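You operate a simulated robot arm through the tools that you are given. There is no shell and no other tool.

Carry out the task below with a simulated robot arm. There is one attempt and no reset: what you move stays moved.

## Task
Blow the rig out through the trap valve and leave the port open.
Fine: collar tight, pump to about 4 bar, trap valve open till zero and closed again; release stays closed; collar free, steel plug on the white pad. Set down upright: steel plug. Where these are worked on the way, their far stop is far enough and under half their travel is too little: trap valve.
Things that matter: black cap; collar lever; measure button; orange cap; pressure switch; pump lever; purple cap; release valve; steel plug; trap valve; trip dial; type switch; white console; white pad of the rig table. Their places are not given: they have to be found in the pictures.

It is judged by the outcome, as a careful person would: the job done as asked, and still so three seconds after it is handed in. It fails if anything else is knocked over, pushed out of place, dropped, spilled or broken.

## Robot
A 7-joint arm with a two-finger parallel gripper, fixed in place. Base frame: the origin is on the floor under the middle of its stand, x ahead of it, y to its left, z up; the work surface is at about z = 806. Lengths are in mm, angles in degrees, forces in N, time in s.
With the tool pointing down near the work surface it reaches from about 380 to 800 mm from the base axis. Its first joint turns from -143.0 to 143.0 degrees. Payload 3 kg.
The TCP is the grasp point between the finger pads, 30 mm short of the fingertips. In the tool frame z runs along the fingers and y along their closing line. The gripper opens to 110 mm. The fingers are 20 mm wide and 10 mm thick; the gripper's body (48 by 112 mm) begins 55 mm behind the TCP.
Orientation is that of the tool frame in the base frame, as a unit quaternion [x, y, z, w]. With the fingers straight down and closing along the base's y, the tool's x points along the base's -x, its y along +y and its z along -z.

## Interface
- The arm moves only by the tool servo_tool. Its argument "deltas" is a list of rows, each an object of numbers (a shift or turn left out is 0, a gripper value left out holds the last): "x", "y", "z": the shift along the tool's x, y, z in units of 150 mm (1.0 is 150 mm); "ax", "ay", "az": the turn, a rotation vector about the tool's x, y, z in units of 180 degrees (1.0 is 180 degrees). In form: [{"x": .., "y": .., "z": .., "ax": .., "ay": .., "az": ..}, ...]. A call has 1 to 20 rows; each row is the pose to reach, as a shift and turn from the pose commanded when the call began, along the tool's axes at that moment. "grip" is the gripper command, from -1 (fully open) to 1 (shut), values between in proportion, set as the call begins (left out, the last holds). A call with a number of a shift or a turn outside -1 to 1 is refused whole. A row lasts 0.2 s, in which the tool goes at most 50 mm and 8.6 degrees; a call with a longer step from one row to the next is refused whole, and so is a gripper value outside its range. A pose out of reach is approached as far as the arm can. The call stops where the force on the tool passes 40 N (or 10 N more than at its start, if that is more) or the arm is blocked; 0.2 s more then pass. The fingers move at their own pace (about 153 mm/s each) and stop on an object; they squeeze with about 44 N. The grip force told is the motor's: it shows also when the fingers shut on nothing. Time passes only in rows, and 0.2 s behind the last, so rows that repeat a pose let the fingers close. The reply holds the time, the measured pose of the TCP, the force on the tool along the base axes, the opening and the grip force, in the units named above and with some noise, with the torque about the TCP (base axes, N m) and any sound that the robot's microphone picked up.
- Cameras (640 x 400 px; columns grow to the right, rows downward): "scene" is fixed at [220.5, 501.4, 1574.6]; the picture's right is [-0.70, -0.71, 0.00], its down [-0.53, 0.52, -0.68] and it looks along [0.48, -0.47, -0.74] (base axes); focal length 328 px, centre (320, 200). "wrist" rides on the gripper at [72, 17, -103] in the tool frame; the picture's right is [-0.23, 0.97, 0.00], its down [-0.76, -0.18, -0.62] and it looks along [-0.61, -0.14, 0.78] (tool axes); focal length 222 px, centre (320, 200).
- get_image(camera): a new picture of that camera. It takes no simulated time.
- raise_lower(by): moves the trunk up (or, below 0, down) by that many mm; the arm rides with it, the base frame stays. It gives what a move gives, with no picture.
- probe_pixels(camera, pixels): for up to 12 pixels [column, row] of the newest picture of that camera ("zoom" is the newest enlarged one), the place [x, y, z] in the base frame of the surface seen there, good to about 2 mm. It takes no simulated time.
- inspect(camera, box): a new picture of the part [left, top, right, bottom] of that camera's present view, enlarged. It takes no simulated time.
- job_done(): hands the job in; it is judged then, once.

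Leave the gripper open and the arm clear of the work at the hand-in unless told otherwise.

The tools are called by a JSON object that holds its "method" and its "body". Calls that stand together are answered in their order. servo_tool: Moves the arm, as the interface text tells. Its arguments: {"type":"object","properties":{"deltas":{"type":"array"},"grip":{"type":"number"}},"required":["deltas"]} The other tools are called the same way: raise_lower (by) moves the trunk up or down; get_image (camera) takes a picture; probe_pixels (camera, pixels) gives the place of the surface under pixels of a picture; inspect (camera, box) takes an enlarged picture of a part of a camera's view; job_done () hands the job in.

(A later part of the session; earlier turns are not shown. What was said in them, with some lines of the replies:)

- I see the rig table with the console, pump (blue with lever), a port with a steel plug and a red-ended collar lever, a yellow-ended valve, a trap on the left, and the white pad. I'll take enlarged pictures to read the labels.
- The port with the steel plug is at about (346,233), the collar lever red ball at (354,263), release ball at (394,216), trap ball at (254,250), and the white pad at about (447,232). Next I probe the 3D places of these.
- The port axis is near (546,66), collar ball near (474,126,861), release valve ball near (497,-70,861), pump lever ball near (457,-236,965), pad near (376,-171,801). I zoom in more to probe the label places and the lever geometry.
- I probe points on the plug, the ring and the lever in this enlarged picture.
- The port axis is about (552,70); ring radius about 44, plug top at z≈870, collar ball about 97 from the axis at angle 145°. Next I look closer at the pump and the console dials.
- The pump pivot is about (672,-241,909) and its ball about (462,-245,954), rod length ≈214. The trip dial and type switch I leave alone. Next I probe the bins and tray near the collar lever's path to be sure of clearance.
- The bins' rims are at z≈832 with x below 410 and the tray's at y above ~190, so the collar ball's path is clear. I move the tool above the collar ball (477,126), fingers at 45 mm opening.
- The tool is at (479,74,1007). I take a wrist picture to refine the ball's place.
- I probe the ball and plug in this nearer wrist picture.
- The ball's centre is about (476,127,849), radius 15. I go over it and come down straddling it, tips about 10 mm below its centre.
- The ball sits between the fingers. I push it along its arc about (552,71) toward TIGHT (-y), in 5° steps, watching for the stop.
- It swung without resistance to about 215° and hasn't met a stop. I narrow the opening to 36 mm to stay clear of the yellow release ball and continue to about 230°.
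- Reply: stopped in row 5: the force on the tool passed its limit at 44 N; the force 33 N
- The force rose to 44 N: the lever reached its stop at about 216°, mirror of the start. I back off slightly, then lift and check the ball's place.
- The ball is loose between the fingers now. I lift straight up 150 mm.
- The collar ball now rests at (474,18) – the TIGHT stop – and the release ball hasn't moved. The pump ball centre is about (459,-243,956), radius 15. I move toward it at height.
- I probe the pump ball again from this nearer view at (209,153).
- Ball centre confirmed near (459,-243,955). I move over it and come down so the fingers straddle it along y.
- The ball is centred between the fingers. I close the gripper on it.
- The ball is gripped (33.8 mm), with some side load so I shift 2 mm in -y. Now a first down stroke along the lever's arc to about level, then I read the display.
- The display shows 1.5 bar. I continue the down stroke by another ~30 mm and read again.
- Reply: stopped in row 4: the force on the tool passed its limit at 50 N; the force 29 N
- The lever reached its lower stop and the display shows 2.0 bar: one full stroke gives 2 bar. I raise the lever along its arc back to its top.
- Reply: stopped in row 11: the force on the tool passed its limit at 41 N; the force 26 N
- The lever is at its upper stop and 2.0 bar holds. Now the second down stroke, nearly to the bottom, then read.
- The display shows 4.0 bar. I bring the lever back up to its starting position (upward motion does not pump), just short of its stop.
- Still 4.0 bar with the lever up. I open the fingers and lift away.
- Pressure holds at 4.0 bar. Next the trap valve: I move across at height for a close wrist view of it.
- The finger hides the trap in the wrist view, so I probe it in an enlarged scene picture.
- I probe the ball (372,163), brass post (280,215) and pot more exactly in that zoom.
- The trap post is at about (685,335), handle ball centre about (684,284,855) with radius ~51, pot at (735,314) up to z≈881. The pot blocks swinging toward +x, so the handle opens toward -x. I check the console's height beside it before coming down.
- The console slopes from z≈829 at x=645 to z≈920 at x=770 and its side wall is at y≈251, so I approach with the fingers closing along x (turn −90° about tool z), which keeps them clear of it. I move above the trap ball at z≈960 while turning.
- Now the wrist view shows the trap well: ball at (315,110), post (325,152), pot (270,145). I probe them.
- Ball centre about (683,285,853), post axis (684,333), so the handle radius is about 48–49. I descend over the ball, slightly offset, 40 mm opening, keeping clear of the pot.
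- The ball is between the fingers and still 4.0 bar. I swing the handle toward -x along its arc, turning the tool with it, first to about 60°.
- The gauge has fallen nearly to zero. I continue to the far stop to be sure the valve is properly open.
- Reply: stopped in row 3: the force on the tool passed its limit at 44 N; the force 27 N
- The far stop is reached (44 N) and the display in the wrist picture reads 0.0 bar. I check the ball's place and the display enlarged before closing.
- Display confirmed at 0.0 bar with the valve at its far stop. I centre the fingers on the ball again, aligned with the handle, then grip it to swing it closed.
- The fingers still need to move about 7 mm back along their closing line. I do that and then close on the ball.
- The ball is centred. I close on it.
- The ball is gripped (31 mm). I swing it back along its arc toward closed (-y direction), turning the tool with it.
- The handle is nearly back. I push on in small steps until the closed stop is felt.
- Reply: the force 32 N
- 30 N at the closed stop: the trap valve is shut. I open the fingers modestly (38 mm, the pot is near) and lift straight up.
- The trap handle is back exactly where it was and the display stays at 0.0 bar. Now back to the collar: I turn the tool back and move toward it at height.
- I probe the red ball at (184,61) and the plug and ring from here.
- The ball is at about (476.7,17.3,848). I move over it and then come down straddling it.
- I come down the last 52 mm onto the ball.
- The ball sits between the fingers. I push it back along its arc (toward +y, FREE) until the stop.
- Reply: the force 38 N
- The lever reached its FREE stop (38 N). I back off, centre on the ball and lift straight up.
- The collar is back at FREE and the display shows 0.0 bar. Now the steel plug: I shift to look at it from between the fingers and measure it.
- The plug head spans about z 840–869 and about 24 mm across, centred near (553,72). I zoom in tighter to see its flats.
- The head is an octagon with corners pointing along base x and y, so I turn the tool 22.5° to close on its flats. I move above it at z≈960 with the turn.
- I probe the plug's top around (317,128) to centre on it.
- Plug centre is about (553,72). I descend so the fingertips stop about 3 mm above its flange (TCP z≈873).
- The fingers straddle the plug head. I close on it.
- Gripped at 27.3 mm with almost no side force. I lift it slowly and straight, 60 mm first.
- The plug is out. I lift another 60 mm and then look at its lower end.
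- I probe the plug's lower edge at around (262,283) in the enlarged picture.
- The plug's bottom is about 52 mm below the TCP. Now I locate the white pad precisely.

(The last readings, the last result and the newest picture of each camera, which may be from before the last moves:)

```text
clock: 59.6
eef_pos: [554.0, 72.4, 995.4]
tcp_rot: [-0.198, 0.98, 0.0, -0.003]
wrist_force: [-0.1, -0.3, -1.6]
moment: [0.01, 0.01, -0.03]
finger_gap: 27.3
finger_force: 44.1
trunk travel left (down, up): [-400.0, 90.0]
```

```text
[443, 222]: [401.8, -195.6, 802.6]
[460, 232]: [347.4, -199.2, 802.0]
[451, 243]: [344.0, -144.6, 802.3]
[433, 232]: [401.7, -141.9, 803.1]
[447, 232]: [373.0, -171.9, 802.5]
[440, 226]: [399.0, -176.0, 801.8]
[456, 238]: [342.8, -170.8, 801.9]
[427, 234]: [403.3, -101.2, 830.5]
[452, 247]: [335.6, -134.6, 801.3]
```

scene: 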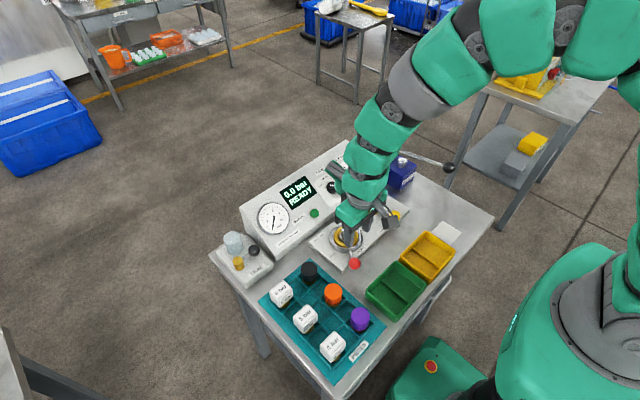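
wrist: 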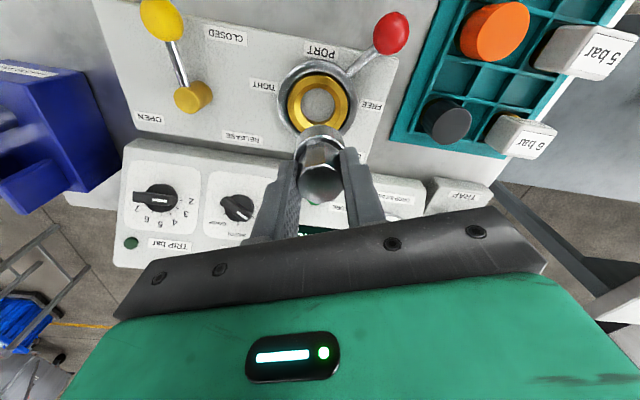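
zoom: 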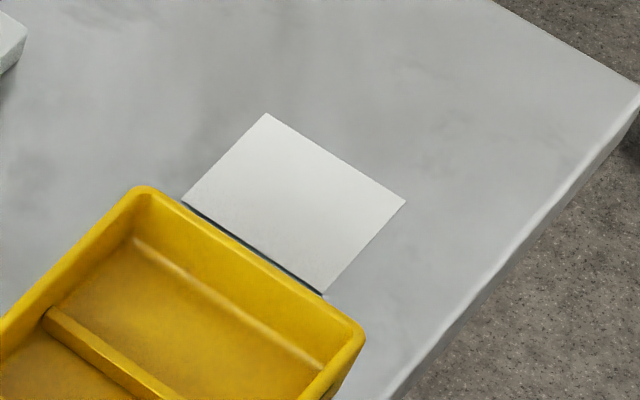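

I probe the pad's corners in the enlarged picture.

{"method": "probe_pixels", "body": {"camera": "zoom", "pixels": [[266, 117], [400, 201], [322, 288], [190, 203], [255, 243], [295, 203], [330, 158], [360, 245], [225, 160], [245, 245], [340, 355], [150, 192]]}}

{"method": "get_image", "body": {"camera": "wrist"}}

```text
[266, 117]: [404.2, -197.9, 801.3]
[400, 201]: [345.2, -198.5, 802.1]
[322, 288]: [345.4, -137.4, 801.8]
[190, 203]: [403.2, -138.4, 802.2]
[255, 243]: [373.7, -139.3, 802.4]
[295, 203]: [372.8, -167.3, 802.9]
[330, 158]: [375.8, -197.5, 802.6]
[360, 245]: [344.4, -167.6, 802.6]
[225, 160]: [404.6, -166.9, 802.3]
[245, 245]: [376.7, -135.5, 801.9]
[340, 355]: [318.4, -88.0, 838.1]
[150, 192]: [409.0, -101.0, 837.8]
```

```text
taken
```

wrist: 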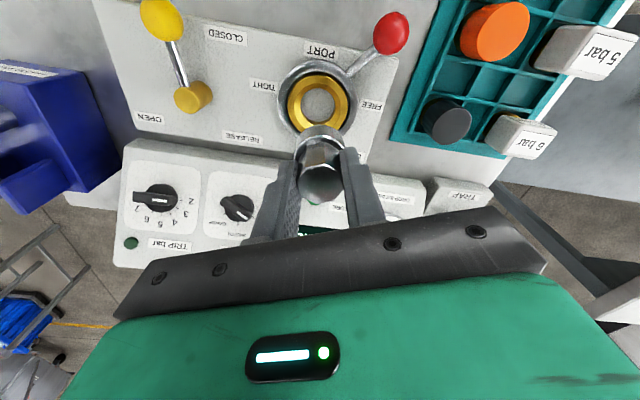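

The pad spans x 344–405, y −198 to −137, so its centre is about (375,−168). I carry the plug there at height in two moves.

{"method": "servo_tool", "body": {"deltas": [{"x": 0.1, "y": -0.06}, {"x": 0.28, "y": -0.165}, {"x": 0.46, "y": -0.27}, {"x": 0.64, "y": -0.376}, {"x": 0.8, "y": -0.47}, {"x": 0.861, "y": -0.506}, {"x": 0.861, "y": -0.506}], "grip": 1.0}}

{"method": "servo_tool", "body": {"deltas": [{"x": 0.1, "y": -0.06}, {"x": 0.28, "y": -0.165}, {"x": 0.46, "y": -0.27}, {"x": 0.64, "y": -0.376}, {"x": 0.8, "y": -0.47}, {"x": 0.861, "y": -0.506}, {"x": 0.861, "y": -0.506}], "grip": 1.0}}

{"method": "get_image", "body": {"camera": "wrist"}}

{"method": "get_image", "body": {"camera": "scene"}}

```text
clock: 61.2
eef_pos: [464.7, -47.9, 994.3]
tcp_rot: [-0.198, 0.98, -0.001, -0.002]
wrist_force: [0.4, 0.3, -2.0]
moment: [0.0, 0.02, 0.01]
finger_gap: 27.2
finger_force: 43.9
trunk travel left (down, up): [-400.0, 90.0]
```

```text
clock: 62.8
eef_pos: [373.8, -168.1, 995.2]
tcp_rot: [-0.198, 0.98, -0.001, -0.002]
wrist_force: [-0.4, 0.1, -1.7]
moment: [0.0, -0.01, 0.01]
finger_gap: 27.2
finger_force: 44.7
trunk travel left (down, up): [-400.0, 90.0]
```

```text
taken
```

wrist: 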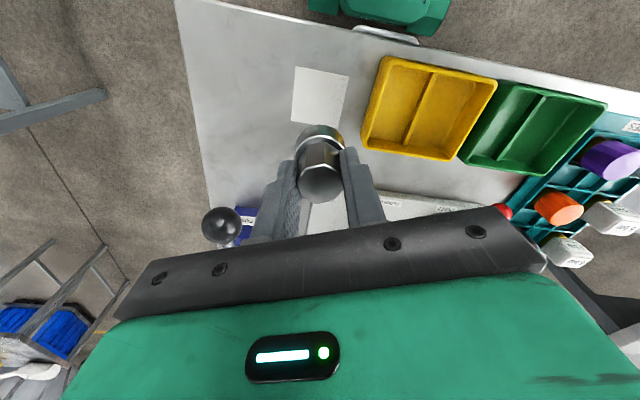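

```text
taken
```

scene: 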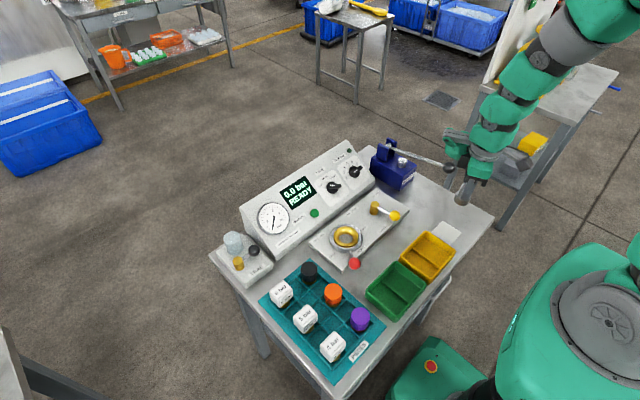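

The plug hangs over the pad (pad centre ≈(375,−168), TCP (373.8,−168.1)). I descend to z≈866 first and look.

{"method": "servo_tool", "body": {"deltas": [{"z": 0.1}, {"z": 0.25}, {"z": 0.42}, {"z": 0.58}, {"z": 0.72}, {"z": 0.82}, {"z": 0.86}, {"z": 0.86}], "grip": 1.0}}

{"method": "inspect", "body": {"camera": "scene", "box": [400, 170, 500, 260]}}

{"method": "get_image", "body": {"camera": "wrist"}}

```text
clock: 64.6
eef_pos: [373.1, -169.6, 866.9]
tcp_rot: [-0.196, 0.981, -0.001, -0.002]
wrist_force: [0.4, -0.2, -2.6]
moment: [0.0, 0.01, 0.0]
finger_gap: 27.1
finger_force: 44.3
trunk travel left (down, up): [-400.0, 90.0]
```

```text
4.44 times, centred on (450, 215) of scene
```

zoom: 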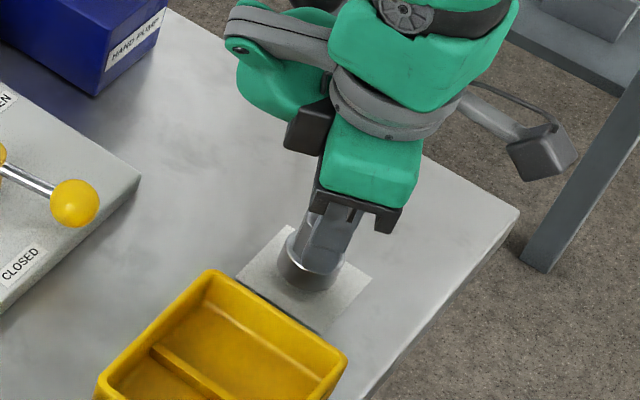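

```text
taken
```

wrist: 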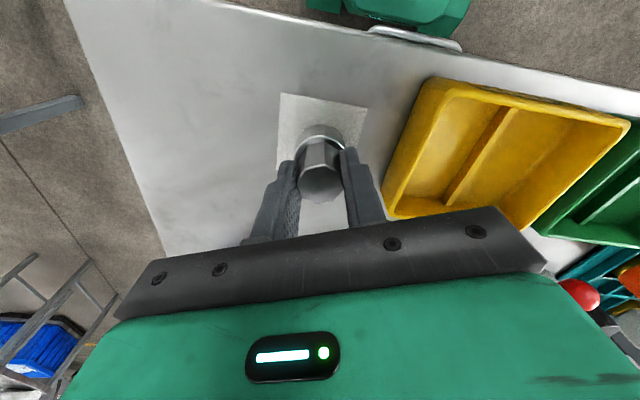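

The plug is over the pad with about 10 mm to go. I lower in small steps and watch the force.

{"method": "servo_tool", "body": {"deltas": [{"x": -0.008, "y": 0.005, "z": 0.015}, {"x": -0.008, "y": 0.005, "z": 0.03}, {"x": -0.008, "y": 0.005, "z": 0.045}, {"x": -0.008, "y": 0.005, "z": 0.05}], "grip": 1.0}}

```text
clock: 65.6
eef_pos: [375.3, -166.2, 859.5]
tcp_rot: [-0.198, 0.98, 0.0, -0.002]
wrist_force: [-0.7, 0.2, -1.5]
moment: [0.0, 0.01, -0.01]
finger_gap: 27.0
finger_force: 43.9
trunk travel left (down, up): [-400.0, 90.0]
```

No contact yet (force z −1.5 N). I lower further in 1 mm steps.

{"method": "servo_tool", "body": {"deltas": [{"z": 0.007}, {"z": 0.013}, {"z": 0.02}], "grip": 1.0}}

{"method": "inspect", "body": {"camera": "scene", "box": [440, 210, 490, 250]}}

```text
clock: 66.4
eef_pos: [375.5, -166.2, 857.0]
tcp_rot: [-0.198, 0.98, -0.001, -0.002]
wrist_force: [-0.9, 0.5, -0.4]
moment: [0.02, 0.01, 0.02]
finger_gap: 27.3
finger_force: 44.0
trunk travel left (down, up): [-400.0, 90.0]
```

```text
10.00 times, centred on (465, 230) of scene
```

zoom: 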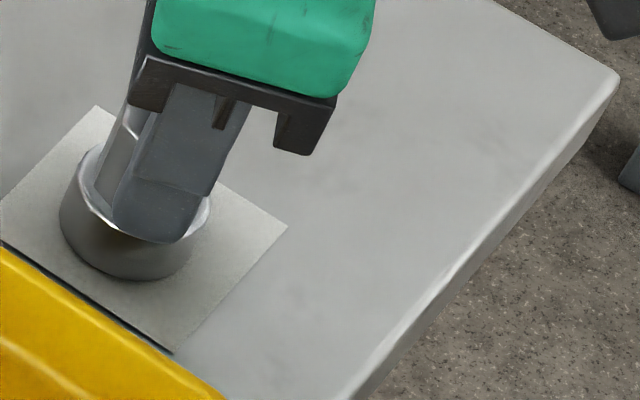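

It looks very close to the pad; the force z is rising from about −2 to −0.4 N. I go on in sub-millimetre steps.

{"method": "servo_tool", "body": {"deltas": [{"z": 0.005}, {"z": 0.01}, {"z": 0.01}], "grip": 1.0}}

```text
clock: 67.2
eef_pos: [373.4, -167.0, 854.6]
tcp_rot: [-0.197, 0.98, 0.0, -0.003]
wrist_force: [-0.1, 0.3, -1.6]
moment: [0.0, -0.01, 0.0]
finger_gap: 27.3
finger_force: 43.9
trunk travel left (down, up): [-400.0, 90.0]
```

Still hanging free (−1.6 N). Another few sub-millimetre steps.

{"method": "servo_tool", "body": {"deltas": [{"z": 0.005}, {"z": 0.01}, {"z": 0.01}], "grip": 1.0}}

```text
clock: 68.0
eef_pos: [373.3, -165.8, 853.8]
tcp_rot: [-0.198, 0.98, -0.001, -0.002]
wrist_force: [1.5, -5.3, 24.2]
moment: [-0.15, 0.06, -0.01]
finger_gap: 27.3
finger_force: 44.1
trunk travel left (down, up): [-400.0, 90.0]
```

Contact with the pad (24 N). I ease off by about 1 mm to take the load off and then open the fingers.

{"method": "servo_tool", "body": {"deltas": [{"z": -0.006}, {"z": -0.007}], "grip": 1.0}}

{"method": "servo_tool", "body": {"deltas": [{"z": 0.0}, {"z": 0.0}, {"z": 0.0}], "grip": 0.0}}

{"method": "inspect", "body": {"camera": "scene", "box": [430, 200, 490, 250]}}

{"method": "get_image", "body": {"camera": "wrist"}}

```text
clock: 68.6
eef_pos: [374.6, -166.3, 854.1]
tcp_rot: [-0.197, 0.98, 0.0, -0.002]
wrist_force: [3.1, -0.2, 12.8]
moment: [0.05, -0.15, -0.01]
finger_gap: 27.2
finger_force: 44.1
trunk travel left (down, up): [-400.0, 90.0]
```

```text
clock: 69.4
eef_pos: [375.4, -166.8, 855.4]
tcp_rot: [-0.198, 0.98, 0.0, -0.002]
wrist_force: [-0.6, -0.4, 0.8]
moment: [0.03, -0.04, 0.04]
finger_gap: 55.0
finger_force: 0.0
trunk travel left (down, up): [-400.0, 90.0]
```

```text
8.00 times, centred on (460, 225) of scene
```

zoom: 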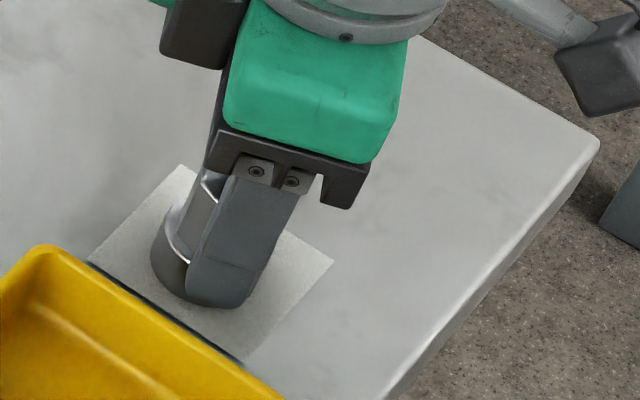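

```text
taken
```

wrist: 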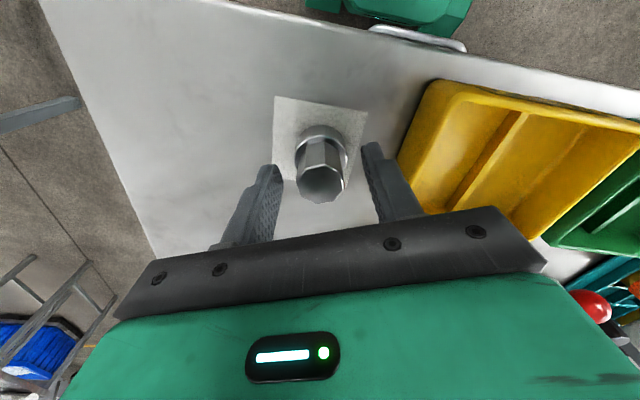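

The plug stands on the pad with the fingers open (55 mm). I lift straight up and clear.

{"method": "servo_tool", "body": {"deltas": [{"z": -0.08}, {"z": -0.2}, {"z": -0.4}, {"z": -0.65}, {"z": -0.9}, {"z": -1.0}], "grip": 0.0}}

{"method": "get_image", "body": {"camera": "wrist"}}

{"method": "get_image", "body": {"camera": "scene"}}

```text
clock: 70.8
eef_pos: [374.1, -167.8, 1005.7]
tcp_rot: [-0.198, 0.98, 0.0, -0.002]
wrist_force: [-0.8, -0.5, -0.2]
moment: [-0.01, 0.01, -0.02]
finger_gap: 55.1
finger_force: 0.1
trunk travel left (down, up): [-400.0, 90.0]
```

```text
taken
```

wrist: 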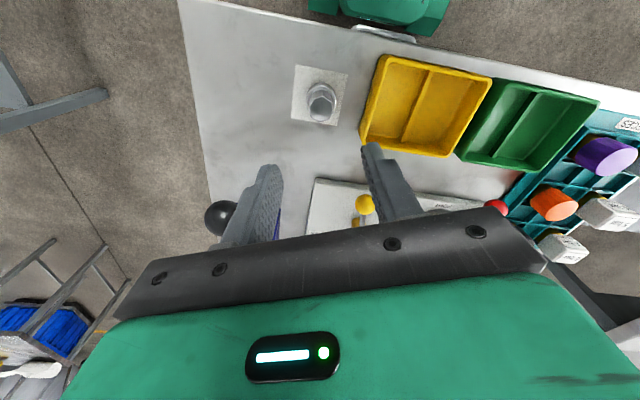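

```text
taken
```

scene: 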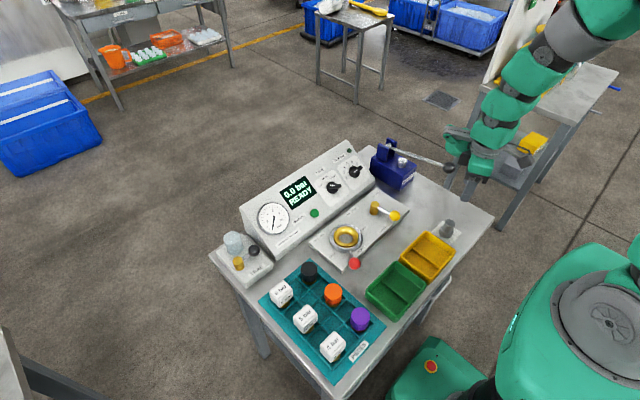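

The plug stands upright on the pad, the port is open. I raise the arm further, open the gripper fully, and check the details enlarged.

{"method": "servo_tool", "body": {"deltas": [{"z": -0.2}, {"z": -0.4}, {"z": -0.6}, {"z": -0.8}, {"z": -0.8}], "grip": -1.0}}

{"method": "inspect", "body": {"camera": "scene", "box": [300, 180, 480, 290]}}

{"method": "inspect", "body": {"camera": "scene", "box": [205, 140, 385, 290]}}

{"method": "inspect", "body": {"camera": "scene", "box": [425, 205, 475, 250]}}

```text
clock: 72.0
eef_pos: [375.6, -165.4, 1125.5]
tcp_rot: [-0.198, 0.98, 0.0, -0.002]
wrist_force: [-0.2, 1.1, 0.5]
moment: [0.0, -0.04, 0.03]
finger_gap: 109.9
finger_force: 0.1
trunk travel left (down, up): [-400.0, 90.0]
```

```text
3.56 times, centred on (390, 235) of scene
```

zoom: 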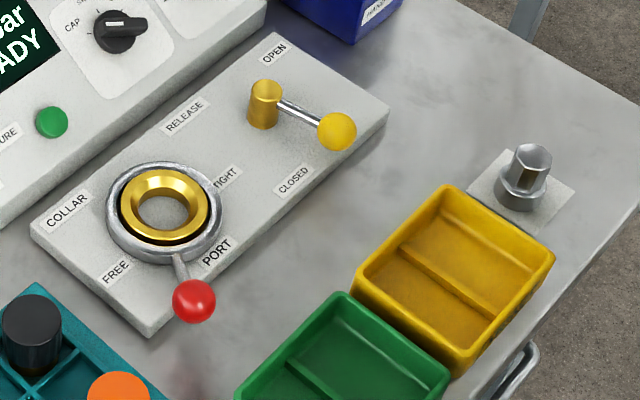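

```text
2.67 times, centred on (295, 215) of scene
```

zoom: 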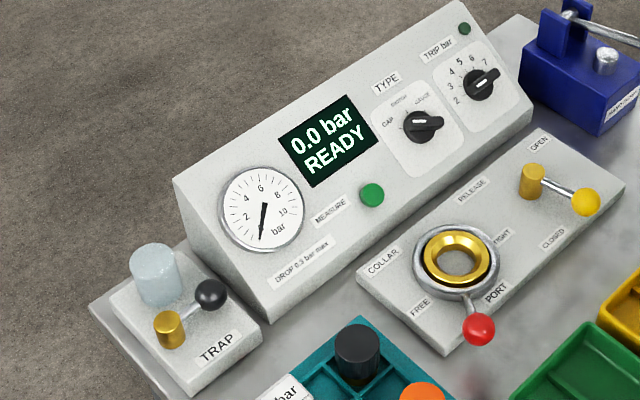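

```text
8.89 times, centred on (450, 228) of scene
```

zoom: 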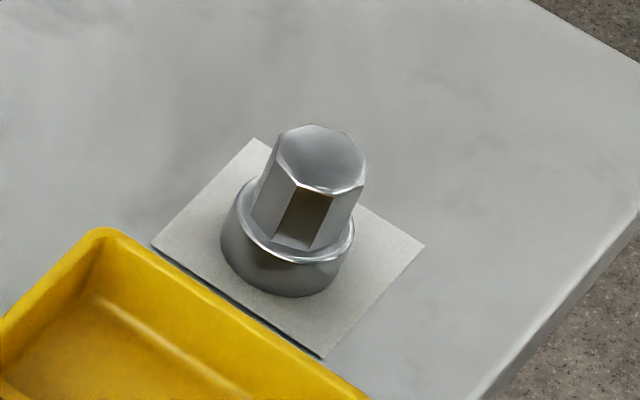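

Everything checks out:
- The display reads 0.0 bar.
- The trap handle is back at its closed stop, and the release valve was never touched.
- The collar ball is at FREE.
- The port is open.
- The steel plug stands upright on the white pad.

The gripper is fully open and clear at z≈1125, so I hand the job in.

{"method": "job_done", "body": {}}

```text
The job is handed in.
```

The rig is blown out through the trap valve and the port is open; I've handed the job in.

- **Collar:** I turned it to its TIGHT stop before pumping and put it back to its FREE stop afterwards.
- **Pump:** Two strokes brought the display to 4.0 bar, and it held there. The lever is back up where it started.
- **Trap valve:** I opened it to its far stop, waited until the display read 0.0 bar, then closed it until it met its stop.
- **Release valve:** I never touched it, and it is still closed.
- **Steel plug:** It stands upright on the white pad.

In the last pictures, the dials and the rest of the rig look just as they did at the start. The gripper is open and the arm is clear of the work.
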